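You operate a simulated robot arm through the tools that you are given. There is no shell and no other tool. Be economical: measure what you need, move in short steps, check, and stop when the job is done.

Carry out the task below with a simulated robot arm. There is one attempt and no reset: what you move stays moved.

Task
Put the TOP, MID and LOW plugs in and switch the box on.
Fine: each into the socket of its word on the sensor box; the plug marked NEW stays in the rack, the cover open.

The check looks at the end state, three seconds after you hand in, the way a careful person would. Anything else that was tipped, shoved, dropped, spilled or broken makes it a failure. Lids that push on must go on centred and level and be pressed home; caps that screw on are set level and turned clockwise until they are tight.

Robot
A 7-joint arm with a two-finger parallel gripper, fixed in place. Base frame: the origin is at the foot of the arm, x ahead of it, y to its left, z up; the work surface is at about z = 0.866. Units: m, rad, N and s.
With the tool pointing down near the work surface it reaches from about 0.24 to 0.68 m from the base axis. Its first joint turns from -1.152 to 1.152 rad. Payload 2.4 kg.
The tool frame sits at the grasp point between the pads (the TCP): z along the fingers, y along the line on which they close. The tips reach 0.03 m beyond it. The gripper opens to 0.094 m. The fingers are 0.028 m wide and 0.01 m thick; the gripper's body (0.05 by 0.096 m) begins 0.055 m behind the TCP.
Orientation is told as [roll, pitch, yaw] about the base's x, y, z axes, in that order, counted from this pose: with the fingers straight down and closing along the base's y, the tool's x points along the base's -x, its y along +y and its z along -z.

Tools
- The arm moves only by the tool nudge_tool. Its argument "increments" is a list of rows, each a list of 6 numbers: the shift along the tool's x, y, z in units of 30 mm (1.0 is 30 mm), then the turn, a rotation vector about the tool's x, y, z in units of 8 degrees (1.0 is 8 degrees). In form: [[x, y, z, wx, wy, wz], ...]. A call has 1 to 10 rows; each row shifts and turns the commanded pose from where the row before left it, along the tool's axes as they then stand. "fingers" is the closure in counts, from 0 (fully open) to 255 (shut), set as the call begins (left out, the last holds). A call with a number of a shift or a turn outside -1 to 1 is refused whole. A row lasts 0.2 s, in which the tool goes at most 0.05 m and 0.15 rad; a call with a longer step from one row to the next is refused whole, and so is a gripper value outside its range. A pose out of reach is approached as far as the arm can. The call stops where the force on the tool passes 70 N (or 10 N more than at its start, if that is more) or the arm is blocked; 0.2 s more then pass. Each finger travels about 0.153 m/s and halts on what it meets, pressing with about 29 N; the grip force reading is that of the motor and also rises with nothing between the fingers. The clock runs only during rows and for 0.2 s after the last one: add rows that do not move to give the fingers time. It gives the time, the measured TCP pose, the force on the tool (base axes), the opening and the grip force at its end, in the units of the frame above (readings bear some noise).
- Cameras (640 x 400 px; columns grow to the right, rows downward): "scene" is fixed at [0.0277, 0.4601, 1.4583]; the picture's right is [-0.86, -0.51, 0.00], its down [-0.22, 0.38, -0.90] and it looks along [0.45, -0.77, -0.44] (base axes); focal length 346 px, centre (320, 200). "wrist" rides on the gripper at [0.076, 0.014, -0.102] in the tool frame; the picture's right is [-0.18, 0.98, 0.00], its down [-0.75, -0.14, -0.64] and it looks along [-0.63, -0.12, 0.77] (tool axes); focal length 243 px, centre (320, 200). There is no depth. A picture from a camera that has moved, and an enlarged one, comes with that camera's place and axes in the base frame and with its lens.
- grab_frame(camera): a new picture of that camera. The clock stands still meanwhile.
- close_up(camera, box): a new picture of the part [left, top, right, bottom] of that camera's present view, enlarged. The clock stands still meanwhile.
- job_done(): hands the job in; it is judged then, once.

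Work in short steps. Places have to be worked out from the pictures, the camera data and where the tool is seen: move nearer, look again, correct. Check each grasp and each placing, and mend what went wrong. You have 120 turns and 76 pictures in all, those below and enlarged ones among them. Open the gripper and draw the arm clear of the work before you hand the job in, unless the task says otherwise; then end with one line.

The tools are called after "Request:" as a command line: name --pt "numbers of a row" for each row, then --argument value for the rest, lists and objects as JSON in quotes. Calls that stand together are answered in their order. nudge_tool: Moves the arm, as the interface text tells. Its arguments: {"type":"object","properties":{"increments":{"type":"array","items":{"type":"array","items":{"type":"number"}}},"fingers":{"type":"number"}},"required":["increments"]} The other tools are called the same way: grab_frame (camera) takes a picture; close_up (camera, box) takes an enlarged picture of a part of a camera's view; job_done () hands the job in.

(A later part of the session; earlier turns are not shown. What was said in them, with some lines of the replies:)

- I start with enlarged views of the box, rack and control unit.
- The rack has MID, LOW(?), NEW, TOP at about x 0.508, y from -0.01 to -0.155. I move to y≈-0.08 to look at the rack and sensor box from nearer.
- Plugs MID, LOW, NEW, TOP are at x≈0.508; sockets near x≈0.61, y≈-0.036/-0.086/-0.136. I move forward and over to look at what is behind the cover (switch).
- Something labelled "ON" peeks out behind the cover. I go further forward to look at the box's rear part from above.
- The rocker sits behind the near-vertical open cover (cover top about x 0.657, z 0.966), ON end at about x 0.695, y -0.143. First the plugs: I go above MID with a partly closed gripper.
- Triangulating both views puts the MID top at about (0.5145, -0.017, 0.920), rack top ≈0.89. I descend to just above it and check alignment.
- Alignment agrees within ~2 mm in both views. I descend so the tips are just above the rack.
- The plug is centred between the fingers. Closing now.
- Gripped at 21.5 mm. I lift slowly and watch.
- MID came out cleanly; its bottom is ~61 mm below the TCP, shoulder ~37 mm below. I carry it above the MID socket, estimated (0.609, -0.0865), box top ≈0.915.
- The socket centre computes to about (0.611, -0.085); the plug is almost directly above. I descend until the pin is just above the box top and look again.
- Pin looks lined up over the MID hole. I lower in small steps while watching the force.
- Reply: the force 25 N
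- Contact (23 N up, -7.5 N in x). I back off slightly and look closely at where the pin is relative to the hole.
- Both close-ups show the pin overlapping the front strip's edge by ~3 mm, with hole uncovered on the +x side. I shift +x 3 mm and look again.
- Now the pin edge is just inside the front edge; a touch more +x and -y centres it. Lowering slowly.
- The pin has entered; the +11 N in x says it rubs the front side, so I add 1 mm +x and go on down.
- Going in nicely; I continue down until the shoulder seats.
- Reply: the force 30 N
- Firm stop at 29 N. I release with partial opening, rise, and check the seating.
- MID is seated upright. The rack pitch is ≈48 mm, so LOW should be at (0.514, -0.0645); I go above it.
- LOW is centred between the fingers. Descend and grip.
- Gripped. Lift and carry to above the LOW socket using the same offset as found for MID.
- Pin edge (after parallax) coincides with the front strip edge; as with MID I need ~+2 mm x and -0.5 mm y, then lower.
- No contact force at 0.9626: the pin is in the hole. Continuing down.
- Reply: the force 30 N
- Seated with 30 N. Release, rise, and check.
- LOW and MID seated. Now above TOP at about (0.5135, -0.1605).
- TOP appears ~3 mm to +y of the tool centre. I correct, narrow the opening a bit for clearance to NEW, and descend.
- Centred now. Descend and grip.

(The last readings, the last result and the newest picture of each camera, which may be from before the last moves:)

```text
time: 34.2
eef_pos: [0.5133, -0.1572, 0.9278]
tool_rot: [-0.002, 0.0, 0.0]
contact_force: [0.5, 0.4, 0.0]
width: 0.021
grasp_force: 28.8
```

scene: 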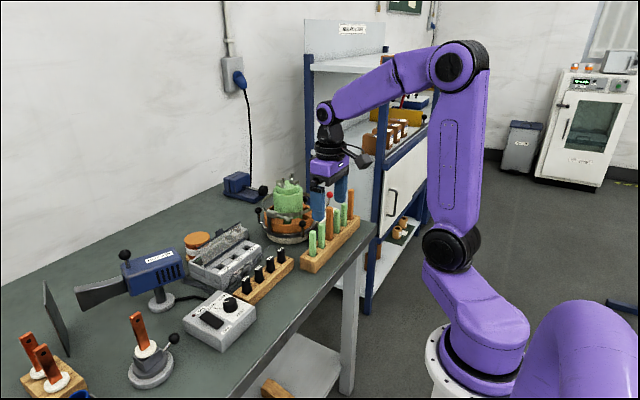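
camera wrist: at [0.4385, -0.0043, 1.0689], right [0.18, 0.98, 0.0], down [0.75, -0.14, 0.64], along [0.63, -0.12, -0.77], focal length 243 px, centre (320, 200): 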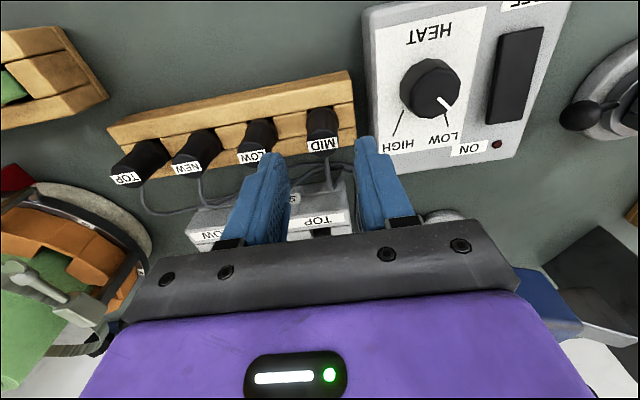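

Gripped. Lift, go along y in front of the box, then in over the TOP socket.

Request:
nudge_tool --pt "0 0 -0.6 0 0 0" --pt "0 0 -0.9 0 0 0" --pt "0 0 -0.9 0 0 0" --pt "0 0 -0.9 0 0 0" --pt "0 1 0 0 0 0" --pt "0 1 0 0 0 0" --pt "-0.25 1 0 0 0 0" --pt "-0.25 0.97 0 0 0 0" --pt "0 0 0 0 0 0"

Request:
nudge_tool --pt "-1 0 0 0 0 0" --pt "-1 0 0 0 0 0" --pt "-1 0 0 0 0 0" --pt "0 0 0.8 0 0 0" --pt "0 0 0.8 0 0 0" --pt "0 0 0 0 0 0"

Request:
close_up --camera "scene" --box '[200, 220, 260, 280]'

Request:
close_up --camera "wrist" --box '[280, 80, 360, 150]'

```text
time: 36.2
eef_pos: [0.5279, -0.0368, 1.0273]
tool_rot: [0.002, -0.001, -0.001]
contact_force: [-0.1, -0.3, -0.1]
width: 0.0213
grasp_force: 29.1
```

```text
time: 37.6
eef_pos: [0.6189, -0.0367, 0.9786]
tool_rot: [0.0, 0.001, -0.001]
contact_force: [-0.4, 0.8, 1.0]
width: 0.0211
grasp_force: 29.1
```

```text
6.67 times, centred on (230, 250) of scene
camera zoom: at [0.0277, 0.4601, 1.4583], right [-0.86, -0.51, 0.0], down [-0.22, 0.38, -0.9], along [0.45, -0.77, -0.44], focal length 2308 px, centre (920, -133)
```

zoom: 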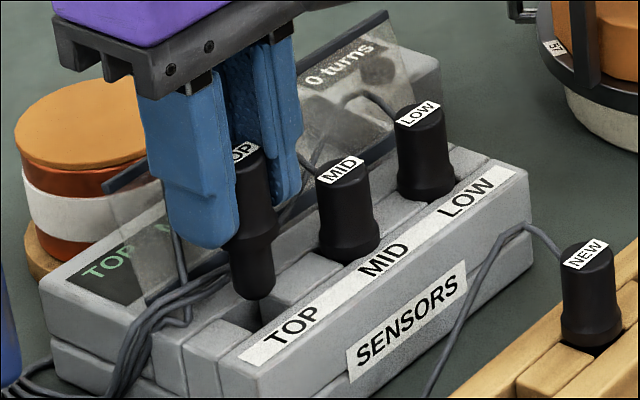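

```text
5.71 times, centred on (320, 115) of wrist
camera zoom: at [0.5422, -0.024, 1.0814], right [0.18, 0.98, 0.0], down [0.75, -0.14, 0.64], along [0.63, -0.12, -0.77], focal length 1386 px, centre (320, 686)
```

zoom: 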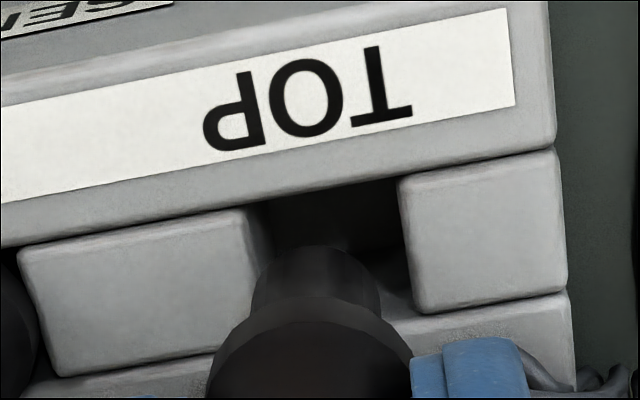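

The pin is ~2 mm too far in +x and ~2 mm short in y relative to the hole centre. Correct and re-look.

Request:
nudge_tool --pt "0.065 0.065 0 0 0 0" --pt "0 0 0.15 0 0 0" --pt "0 0 0 0 0 0"

Request:
close_up --camera "wrist" --box '[280, 80, 360, 150]'

```text
time: 38.4
eef_pos: [0.6176, -0.0357, 0.9766]
tool_rot: [0.0, 0.001, -0.001]
contact_force: [-0.8, -1.0, 0.7]
width: 0.021
grasp_force: 28.9
```

```text
5.71 times, centred on (320, 115) of wrist
camera zoom: at [0.5402, -0.0225, 1.0781], right [0.18, 0.98, 0.0], down [0.75, -0.14, 0.64], along [0.63, -0.12, -0.77], focal length 1386 px, centre (320, 686)
```

zoom: 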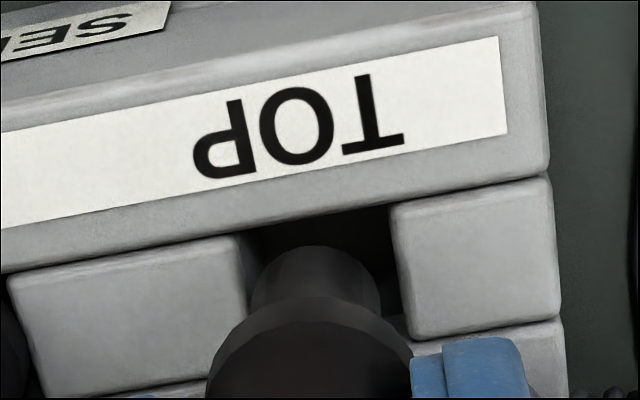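

Now ~1.4 mm inside the front edge and nearly centred in y. Lower.

Request:
nudge_tool --pt "0 0.02 0.15 0 0 0" --pt "0 0 0.2 0 0 0" --pt "0 0 0.1 0 0 0" --pt "0 0 0 0 0 0"

```text
time: 39.4
eef_pos: [0.6174, -0.0349, 0.9632]
tool_rot: [0.0, 0.0, 0.0]
contact_force: [0.4, -0.2, 0.1]
width: 0.0212
grasp_force: 28.8
```

In, without contact. Continue to the seat.

Request:
nudge_tool --pt "0 0 0.2 0 0 0" --pt "0 0 0.2 0 0 0" --pt "0 0 0.15 0 0 0" --pt "0 0 0 0 0 0"

Request:
nudge_tool --pt "0 0 0.1 0 0 0" --pt "0 0 0.1 0 0 0" --pt "0 0 0.07 0 0 0" --pt "0 0 0 0 0 0"

```text
time: 40.4
eef_pos: [0.6172, -0.0355, 0.9458]
tool_rot: [0.001, 0.001, -0.001]
contact_force: [0.5, -0.3, -0.3]
width: 0.0212
grasp_force: 29.1
```

```text
time: 41.4
eef_pos: [0.6187, -0.0359, 0.9407]
tool_rot: [0.0, -0.007, 0.0]
contact_force: [1.4, -0.7, 29.7]
width: 0.0214
grasp_force: 28.3
```

Seated at 30 N. Release, rise well clear and inspect.

Request:
nudge_tool --pt "0 0 -0.05 0 0 0" --pt "0 0 0 0 0 0" --pt "0 0 -0.6 0 0 0" --pt "0 0 -1 0 0 0" --pt "0 0 -1 0 0 0" --pt "0 0 -1 0 0 0" --pt "0 0 -1 0 0 0" --pt "0 0 0 0 0 0" --fingers 150

Request:
close_up --camera "scene" --box '[190, 210, 280, 300]'

```text
time: 43.2
eef_pos: [0.617, -0.037, 1.0782]
tool_rot: [0.002, 0.0, 0.0]
contact_force: [-0.5, -0.4, -0.3]
width: 0.0388
grasp_force: 0.0
```

```text
4.44 times, centred on (235, 255) of scene
camera zoom: at [0.0277, 0.4601, 1.4583], right [-0.86, -0.51, 0.0], down [-0.22, 0.38, -0.9], along [0.45, -0.77, -0.44], focal length 1539 px, centre (698, -44)
```

zoom: 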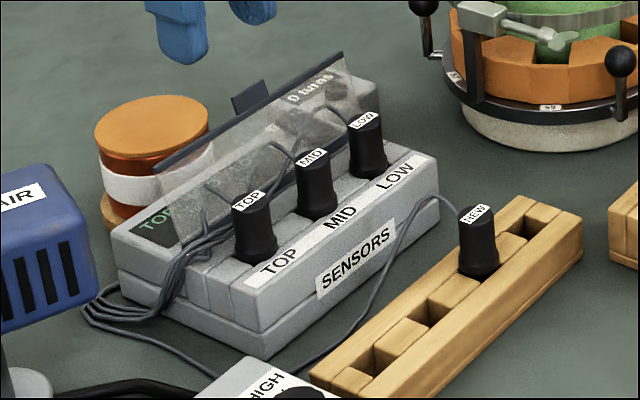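

All three are seated, NEW remains. Now the rocker: I close the fingers and move behind/above the cover to look at it.

Request:
nudge_tool --pt "0 -0.9 -0.3 0 0 0" --pt "-0.4 -0.9 0 0 0 0" --pt "-0.5 -0.9 0 0 0 0" --pt "-0.5 -0.8 0 0 0 0" --pt "0 0 0 0 0 0" --fingers 255

Request:
close_up --camera "wrist" --box '[220, 20, 440, 200]'

```text
time: 44.4
eef_pos: [0.6542, -0.1415, 1.0859]
tool_rot: [-0.001, 0.002, 0.002]
contact_force: [-0.7, -0.2, 1.0]
width: 0.0002
grasp_force: 28.8
out of reach, approached as far as the arm can: row 4
```

```text
2.22 times, centred on (330, 110) of wrist
camera zoom: at [0.5779, -0.1282, 1.1875], right [0.18, 0.98, 0.0], down [0.75, -0.14, 0.64], along [0.63, -0.12, -0.77], focal length 539 px, centre (298, 400)
```

zoom: 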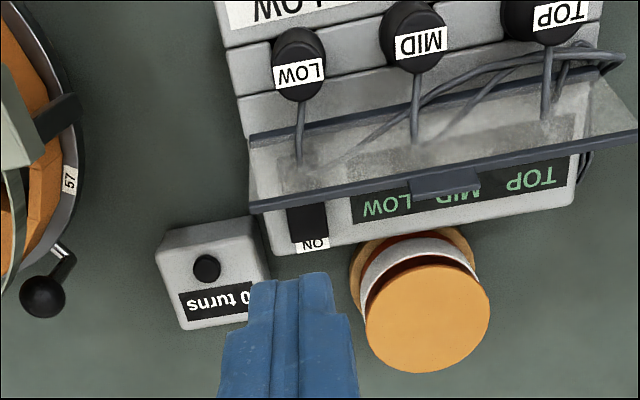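

Straight-down reach ends at ~x 0.655 here; the ON end of the rocker is at ~(0.695, -0.1455), cover top ~ (0.66, z 0.96). I tilt the fingers outward 12° and extend, staying high.

Request:
nudge_tool --pt "0 0 0 0 -0.75 0" --pt "0 0 0 0 -0.75 0" --pt "-0.5 0 0.1 0 0 0" --pt "-0.5 0 0.1 0 0 0" --pt "0 0 0 0 0 0"

Request:
grab_frame --camera "wrist"

```text
time: 45.6
eef_pos: [0.6843, -0.1401, 1.0872]
tool_rot: [0.001, -0.212, 0.001]
contact_force: [0.9, -1.0, 0.2]
width: 0.0001
grasp_force: 29.1
```

```text
31 pictures are left
camera wrist: at [0.5882, -0.1271, 1.1704], right [0.18, 0.98, 0.04], down [0.6, -0.14, 0.78], along [0.78, -0.12, -0.62], focal length 243 px, centre (320, 200)
```

wrist: 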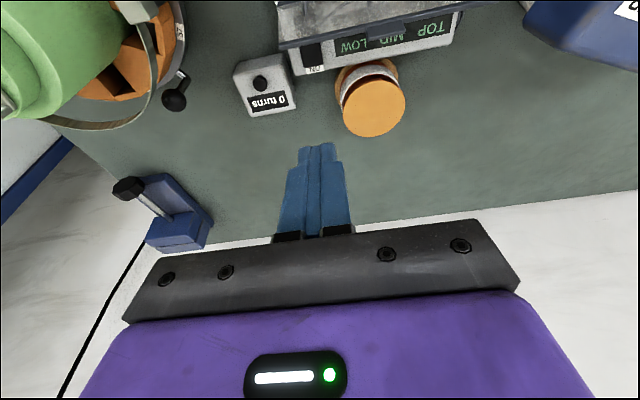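

Reach is fine with the tilt. Zoom on the rocker to measure its place.

Request:
close_up --camera "wrist" --box '[260, 0, 380, 90]'

```text
4.44 times, centred on (320, 45) of wrist
camera zoom: at [0.5882, -0.1271, 1.1704], right [0.18, 0.98, 0.04], down [0.6, -0.14, 0.78], along [0.78, -0.12, -0.62], focal length 1078 px, centre (320, 889)
```

zoom: 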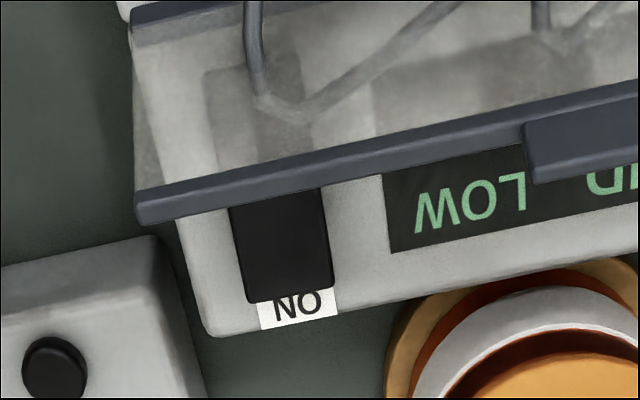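

Rocker spans x≈0.658–0.700 at y≈-0.145. I aim the tip centre at x≈0.698, descending first to about 5 cm above it.

Request:
nudge_tool --pt "-0.24 -0.16 0.05 0 0 0" --pt "0.18 0 0.834 0 0 0" --pt "0.18 0 0.834 0 0 0" --pt "0.18 0 0.834 0 0 0" --pt "0 0 0 0 0 0"

Request:
close_up --camera "wrist" --box '[240, 20, 400, 170]'

Request:
close_up --camera "scene" --box '[180, 170, 280, 270]'

```text
time: 46.8
eef_pos: [0.6909, -0.1446, 1.0086]
tool_rot: [0.0, -0.209, 0.0]
contact_force: [0.0, -0.4, -0.6]
width: 0.0
grasp_force: 29.1
```

```text
2.67 times, centred on (320, 95) of wrist
camera zoom: at [0.5953, -0.1309, 1.0936], right [0.18, 0.98, 0.04], down [0.6, -0.14, 0.78], along [0.78, -0.12, -0.62], focal length 647 px, centre (320, 480)
```

zoom: 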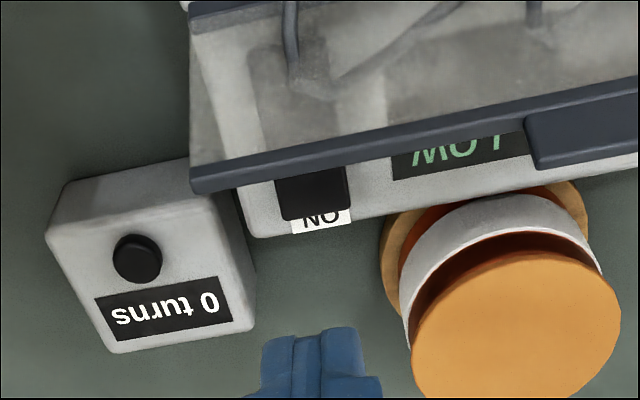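

```text
4.00 times, centred on (230, 220) of scene
camera zoom: at [0.0277, 0.4601, 1.4583], right [-0.86, -0.51, 0.0], down [-0.22, 0.38, -0.9], along [0.45, -0.77, -0.44], focal length 1385 px, centre (680, 120)
```

zoom: 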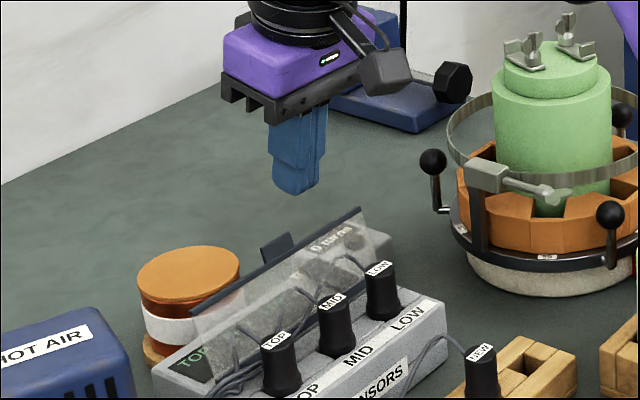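

ON end confirmed at (0.700, -0.1445); cover top ≈ (0.666, z≈0.95). I shift +6 mm in x for clearance and lower the tip to ~0.93.

Request:
nudge_tool --pt "-0.195 0 0.04 0 0 0" --pt "0.17 0 0.79 0 0 0" --pt "0.17 0 0.79 0 0 0" --pt "0 0 0 0 0 0"

Request:
close_up --camera "wrist" --box '[240, 30, 400, 180]'

Request:
close_up --camera "scene" --box '[190, 190, 270, 270]'

```text
time: 47.8
eef_pos: [0.6975, -0.1442, 0.9621]
tool_rot: [0.0, -0.209, -0.001]
contact_force: [-0.2, -0.1, -0.8]
width: 0.0
grasp_force: 29.4
```

```text
2.67 times, centred on (320, 105) of wrist
camera zoom: at [0.6015, -0.1306, 1.0462], right [0.18, 0.98, 0.04], down [0.6, -0.14, 0.78], along [0.78, -0.12, -0.62], focal length 647 px, centre (320, 453)
```

zoom: 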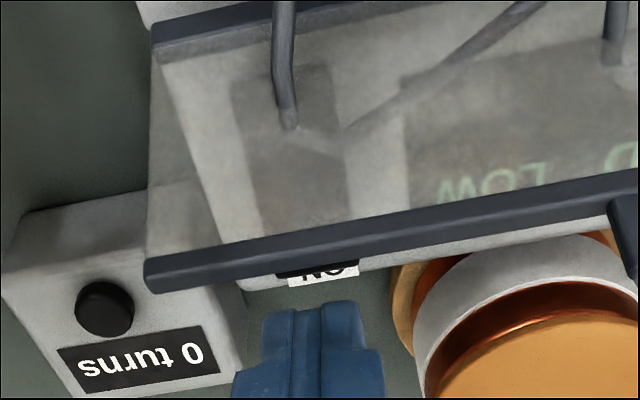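

```text
5.00 times, centred on (230, 230) of scene
camera zoom: at [0.0277, 0.4601, 1.4583], right [-0.86, -0.51, 0.0], down [-0.22, 0.38, -0.9], along [0.45, -0.77, -0.44], focal length 1731 px, centre (770, 50)
```

zoom: 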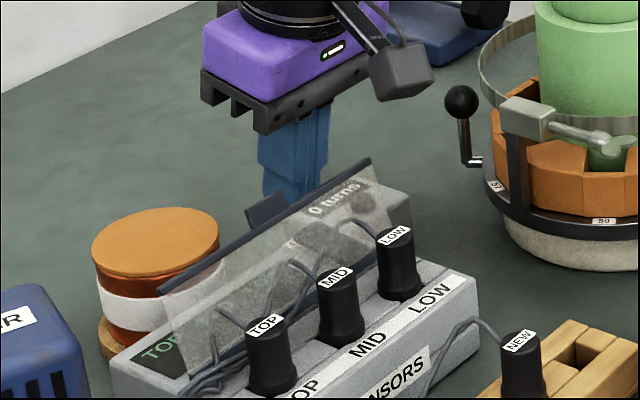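

Finger is behind the cover with clearance and aligned with the rocker. Lower in small steps watching force.

Request:
nudge_tool --pt "0.036 0 0.165 0 0 0" --pt "0.036 0 0.165 0 0 0" --pt "0 0 0 0 0 0"

Request:
nudge_tool --pt "0.021 0 0.098 0 0 0" --pt "0.021 0 0.098 0 0 0" --pt "0 0 0 0 0 0"

```text
time: 48.6
eef_pos: [0.6976, -0.144, 0.9507]
tool_rot: [-0.001, -0.211, 0.0]
contact_force: [-0.5, 0.2, 0.8]
width: 0.0
grasp_force: 29.1
```

```text
time: 49.4
eef_pos: [0.6983, -0.1427, 0.9481]
tool_rot: [0.0, -0.216, 0.0]
contact_force: [-4.9, 0.0, 23.0]
width: 0.0001
grasp_force: 28.9
```

Contact at tip z≈0.916 with 23 N. I look to see whether it is the rocker and whether it moved.

Request:
close_up --camera "wrist" --box '[260, 40, 380, 150]'

```text
3.64 times, centred on (320, 95) of wrist
camera zoom: at [0.6018, -0.1304, 1.0321], right [0.18, 0.98, 0.04], down [0.6, -0.14, 0.79], along [0.78, -0.12, -0.61], focal length 882 px, centre (320, 582)
```

zoom: 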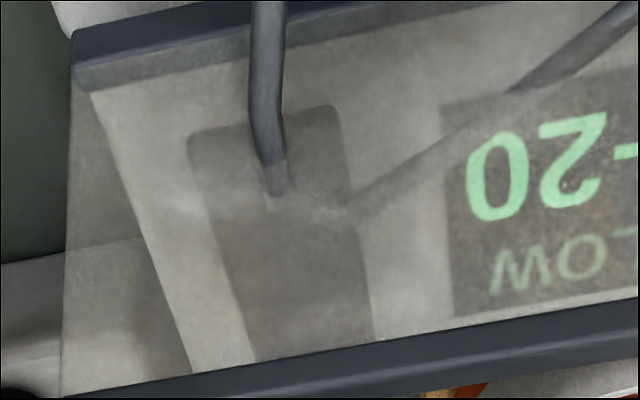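

The display has lit up ("-20 … LOW"): the box is on. I rise straight up and check it stays on.

Request:
nudge_tool --pt "-0.1 0 -0.45 0 0 0" --pt "-0.18 0 -0.834 0 0 0" --pt "-0.18 0 -0.834 0 0 0" --pt "-0.18 0 -0.834 0 0 0" --pt "-0.18 0 -0.834 0 0 0" --pt "-0.18 0 -0.834 0 0 0" --pt "0 0 0 0 0 0"

Request:
close_up --camera "wrist" --box '[260, 0, 420, 90]'

Request:
close_up --camera "scene" --box '[180, 210, 290, 300]'

```text
time: 51.0
eef_pos: [0.6978, -0.1414, 1.0869]
tool_rot: [0.0, -0.209, 0.001]
contact_force: [-0.8, 0.8, 0.0]
width: 0.0
grasp_force: 28.5
```

```text
4.00 times, centred on (340, 45) of wrist
camera zoom: at [0.6018, -0.129, 1.1704], right [0.18, 0.98, 0.04], down [0.6, -0.14, 0.78], along [0.78, -0.12, -0.62], focal length 970 px, centre (240, 820)
```

zoom: 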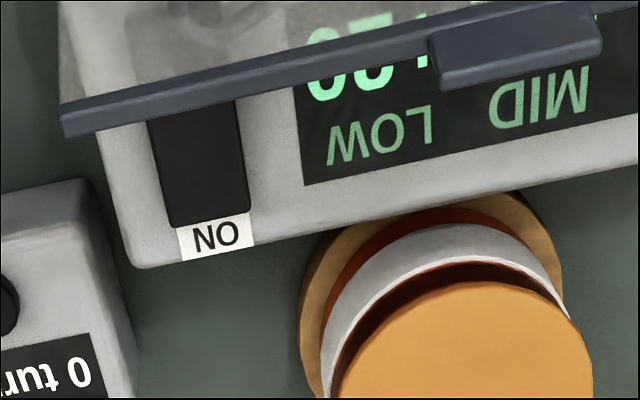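

```text
4.44 times, centred on (235, 255) of scene
camera zoom: at [0.0277, 0.4601, 1.4583], right [-0.86, -0.51, 0.0], down [-0.22, 0.38, -0.9], along [0.45, -0.77, -0.44], focal length 1539 px, centre (698, -44)
```

zoom: 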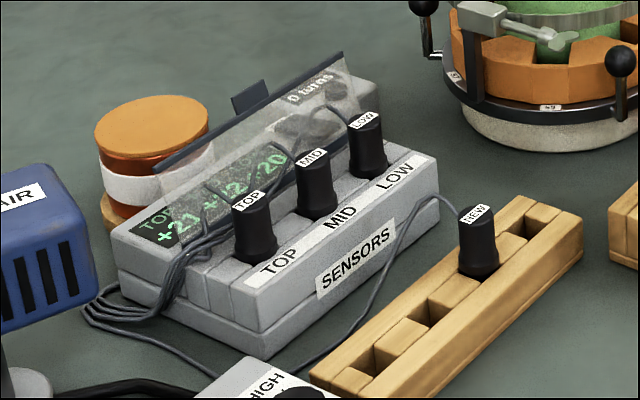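

All three channels display readings, the cover is open and NEW is in the rack. I untilt, draw back up and open the gripper.

Request:
nudge_tool --pt "0.5 0 -0.9 0 0 0" --pt "0.9 0 -0.5 0 0.75 0" --pt "0.9 0 -0.3 0 0.75 0" --pt "1 0 0 0 0 0" --pt "1 0 0 0 0 0" --pt "1 0 0 0 0 0" --pt "1 0 0 0 0 0" --pt "1 0 0 0 0 0" --pt "1 0 0 0 0 0" --pt "0 0 0 0 0 0"

Request:
nudge_tool --pt "1 0 0 0 0 0" --pt "0 0 0 0 0 0" --pt "0 0 0 0 0 0" --fingers 0

Request:
grab_frame --camera "scene"

Request:
grab_frame --camera "wrist"

```text
time: 53.2
eef_pos: [0.4397, -0.1459, 1.1242]
tool_rot: [0.0, 0.001, -0.001]
contact_force: [0.0, 0.1, 0.1]
width: 0.0
grasp_force: 28.3
```

```text
time: 54.0
eef_pos: [0.4106, -0.1434, 1.1254]
tool_rot: [0.0, 0.0, 0.0]
contact_force: [-0.8, 0.1, -0.6]
width: 0.0944
grasp_force: 0.0
```

```text
22 pictures are left
```

scene: 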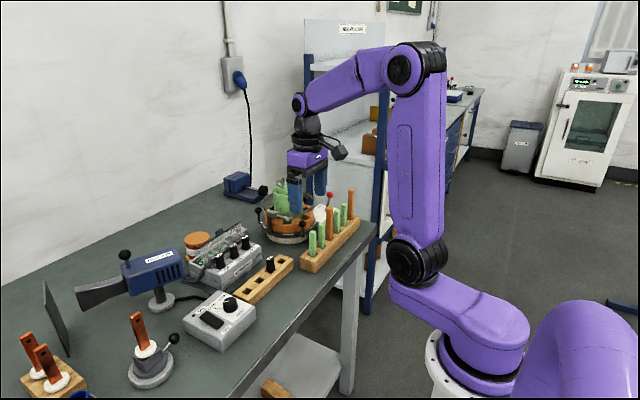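

```text
21 pictures are left
camera wrist: at [0.3345, -0.1312, 1.2272], right [0.18, 0.98, 0.0], down [0.75, -0.14, 0.64], along [0.63, -0.12, -0.77], focal length 243 px, centre (320, 200)
```

wrist: 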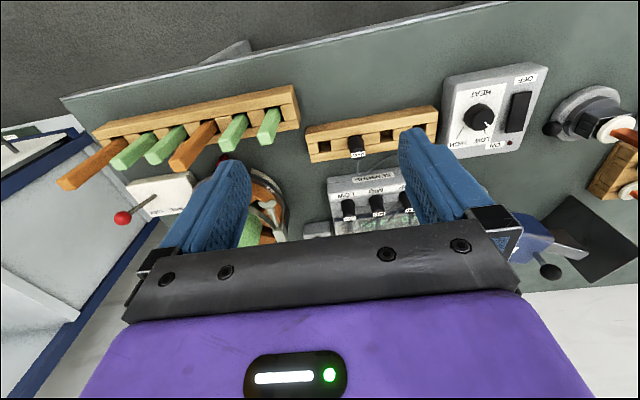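

Everything is in place, the arm is clear and the gripper open; I hand the job in.

Request:
job_done

```text
The job is handed in.
```

The TOP, MID and LOW plugs are each in the socket of their word and the sensor box is switched on, with its display showing readings. NEW is still in the rack and the cover is open.
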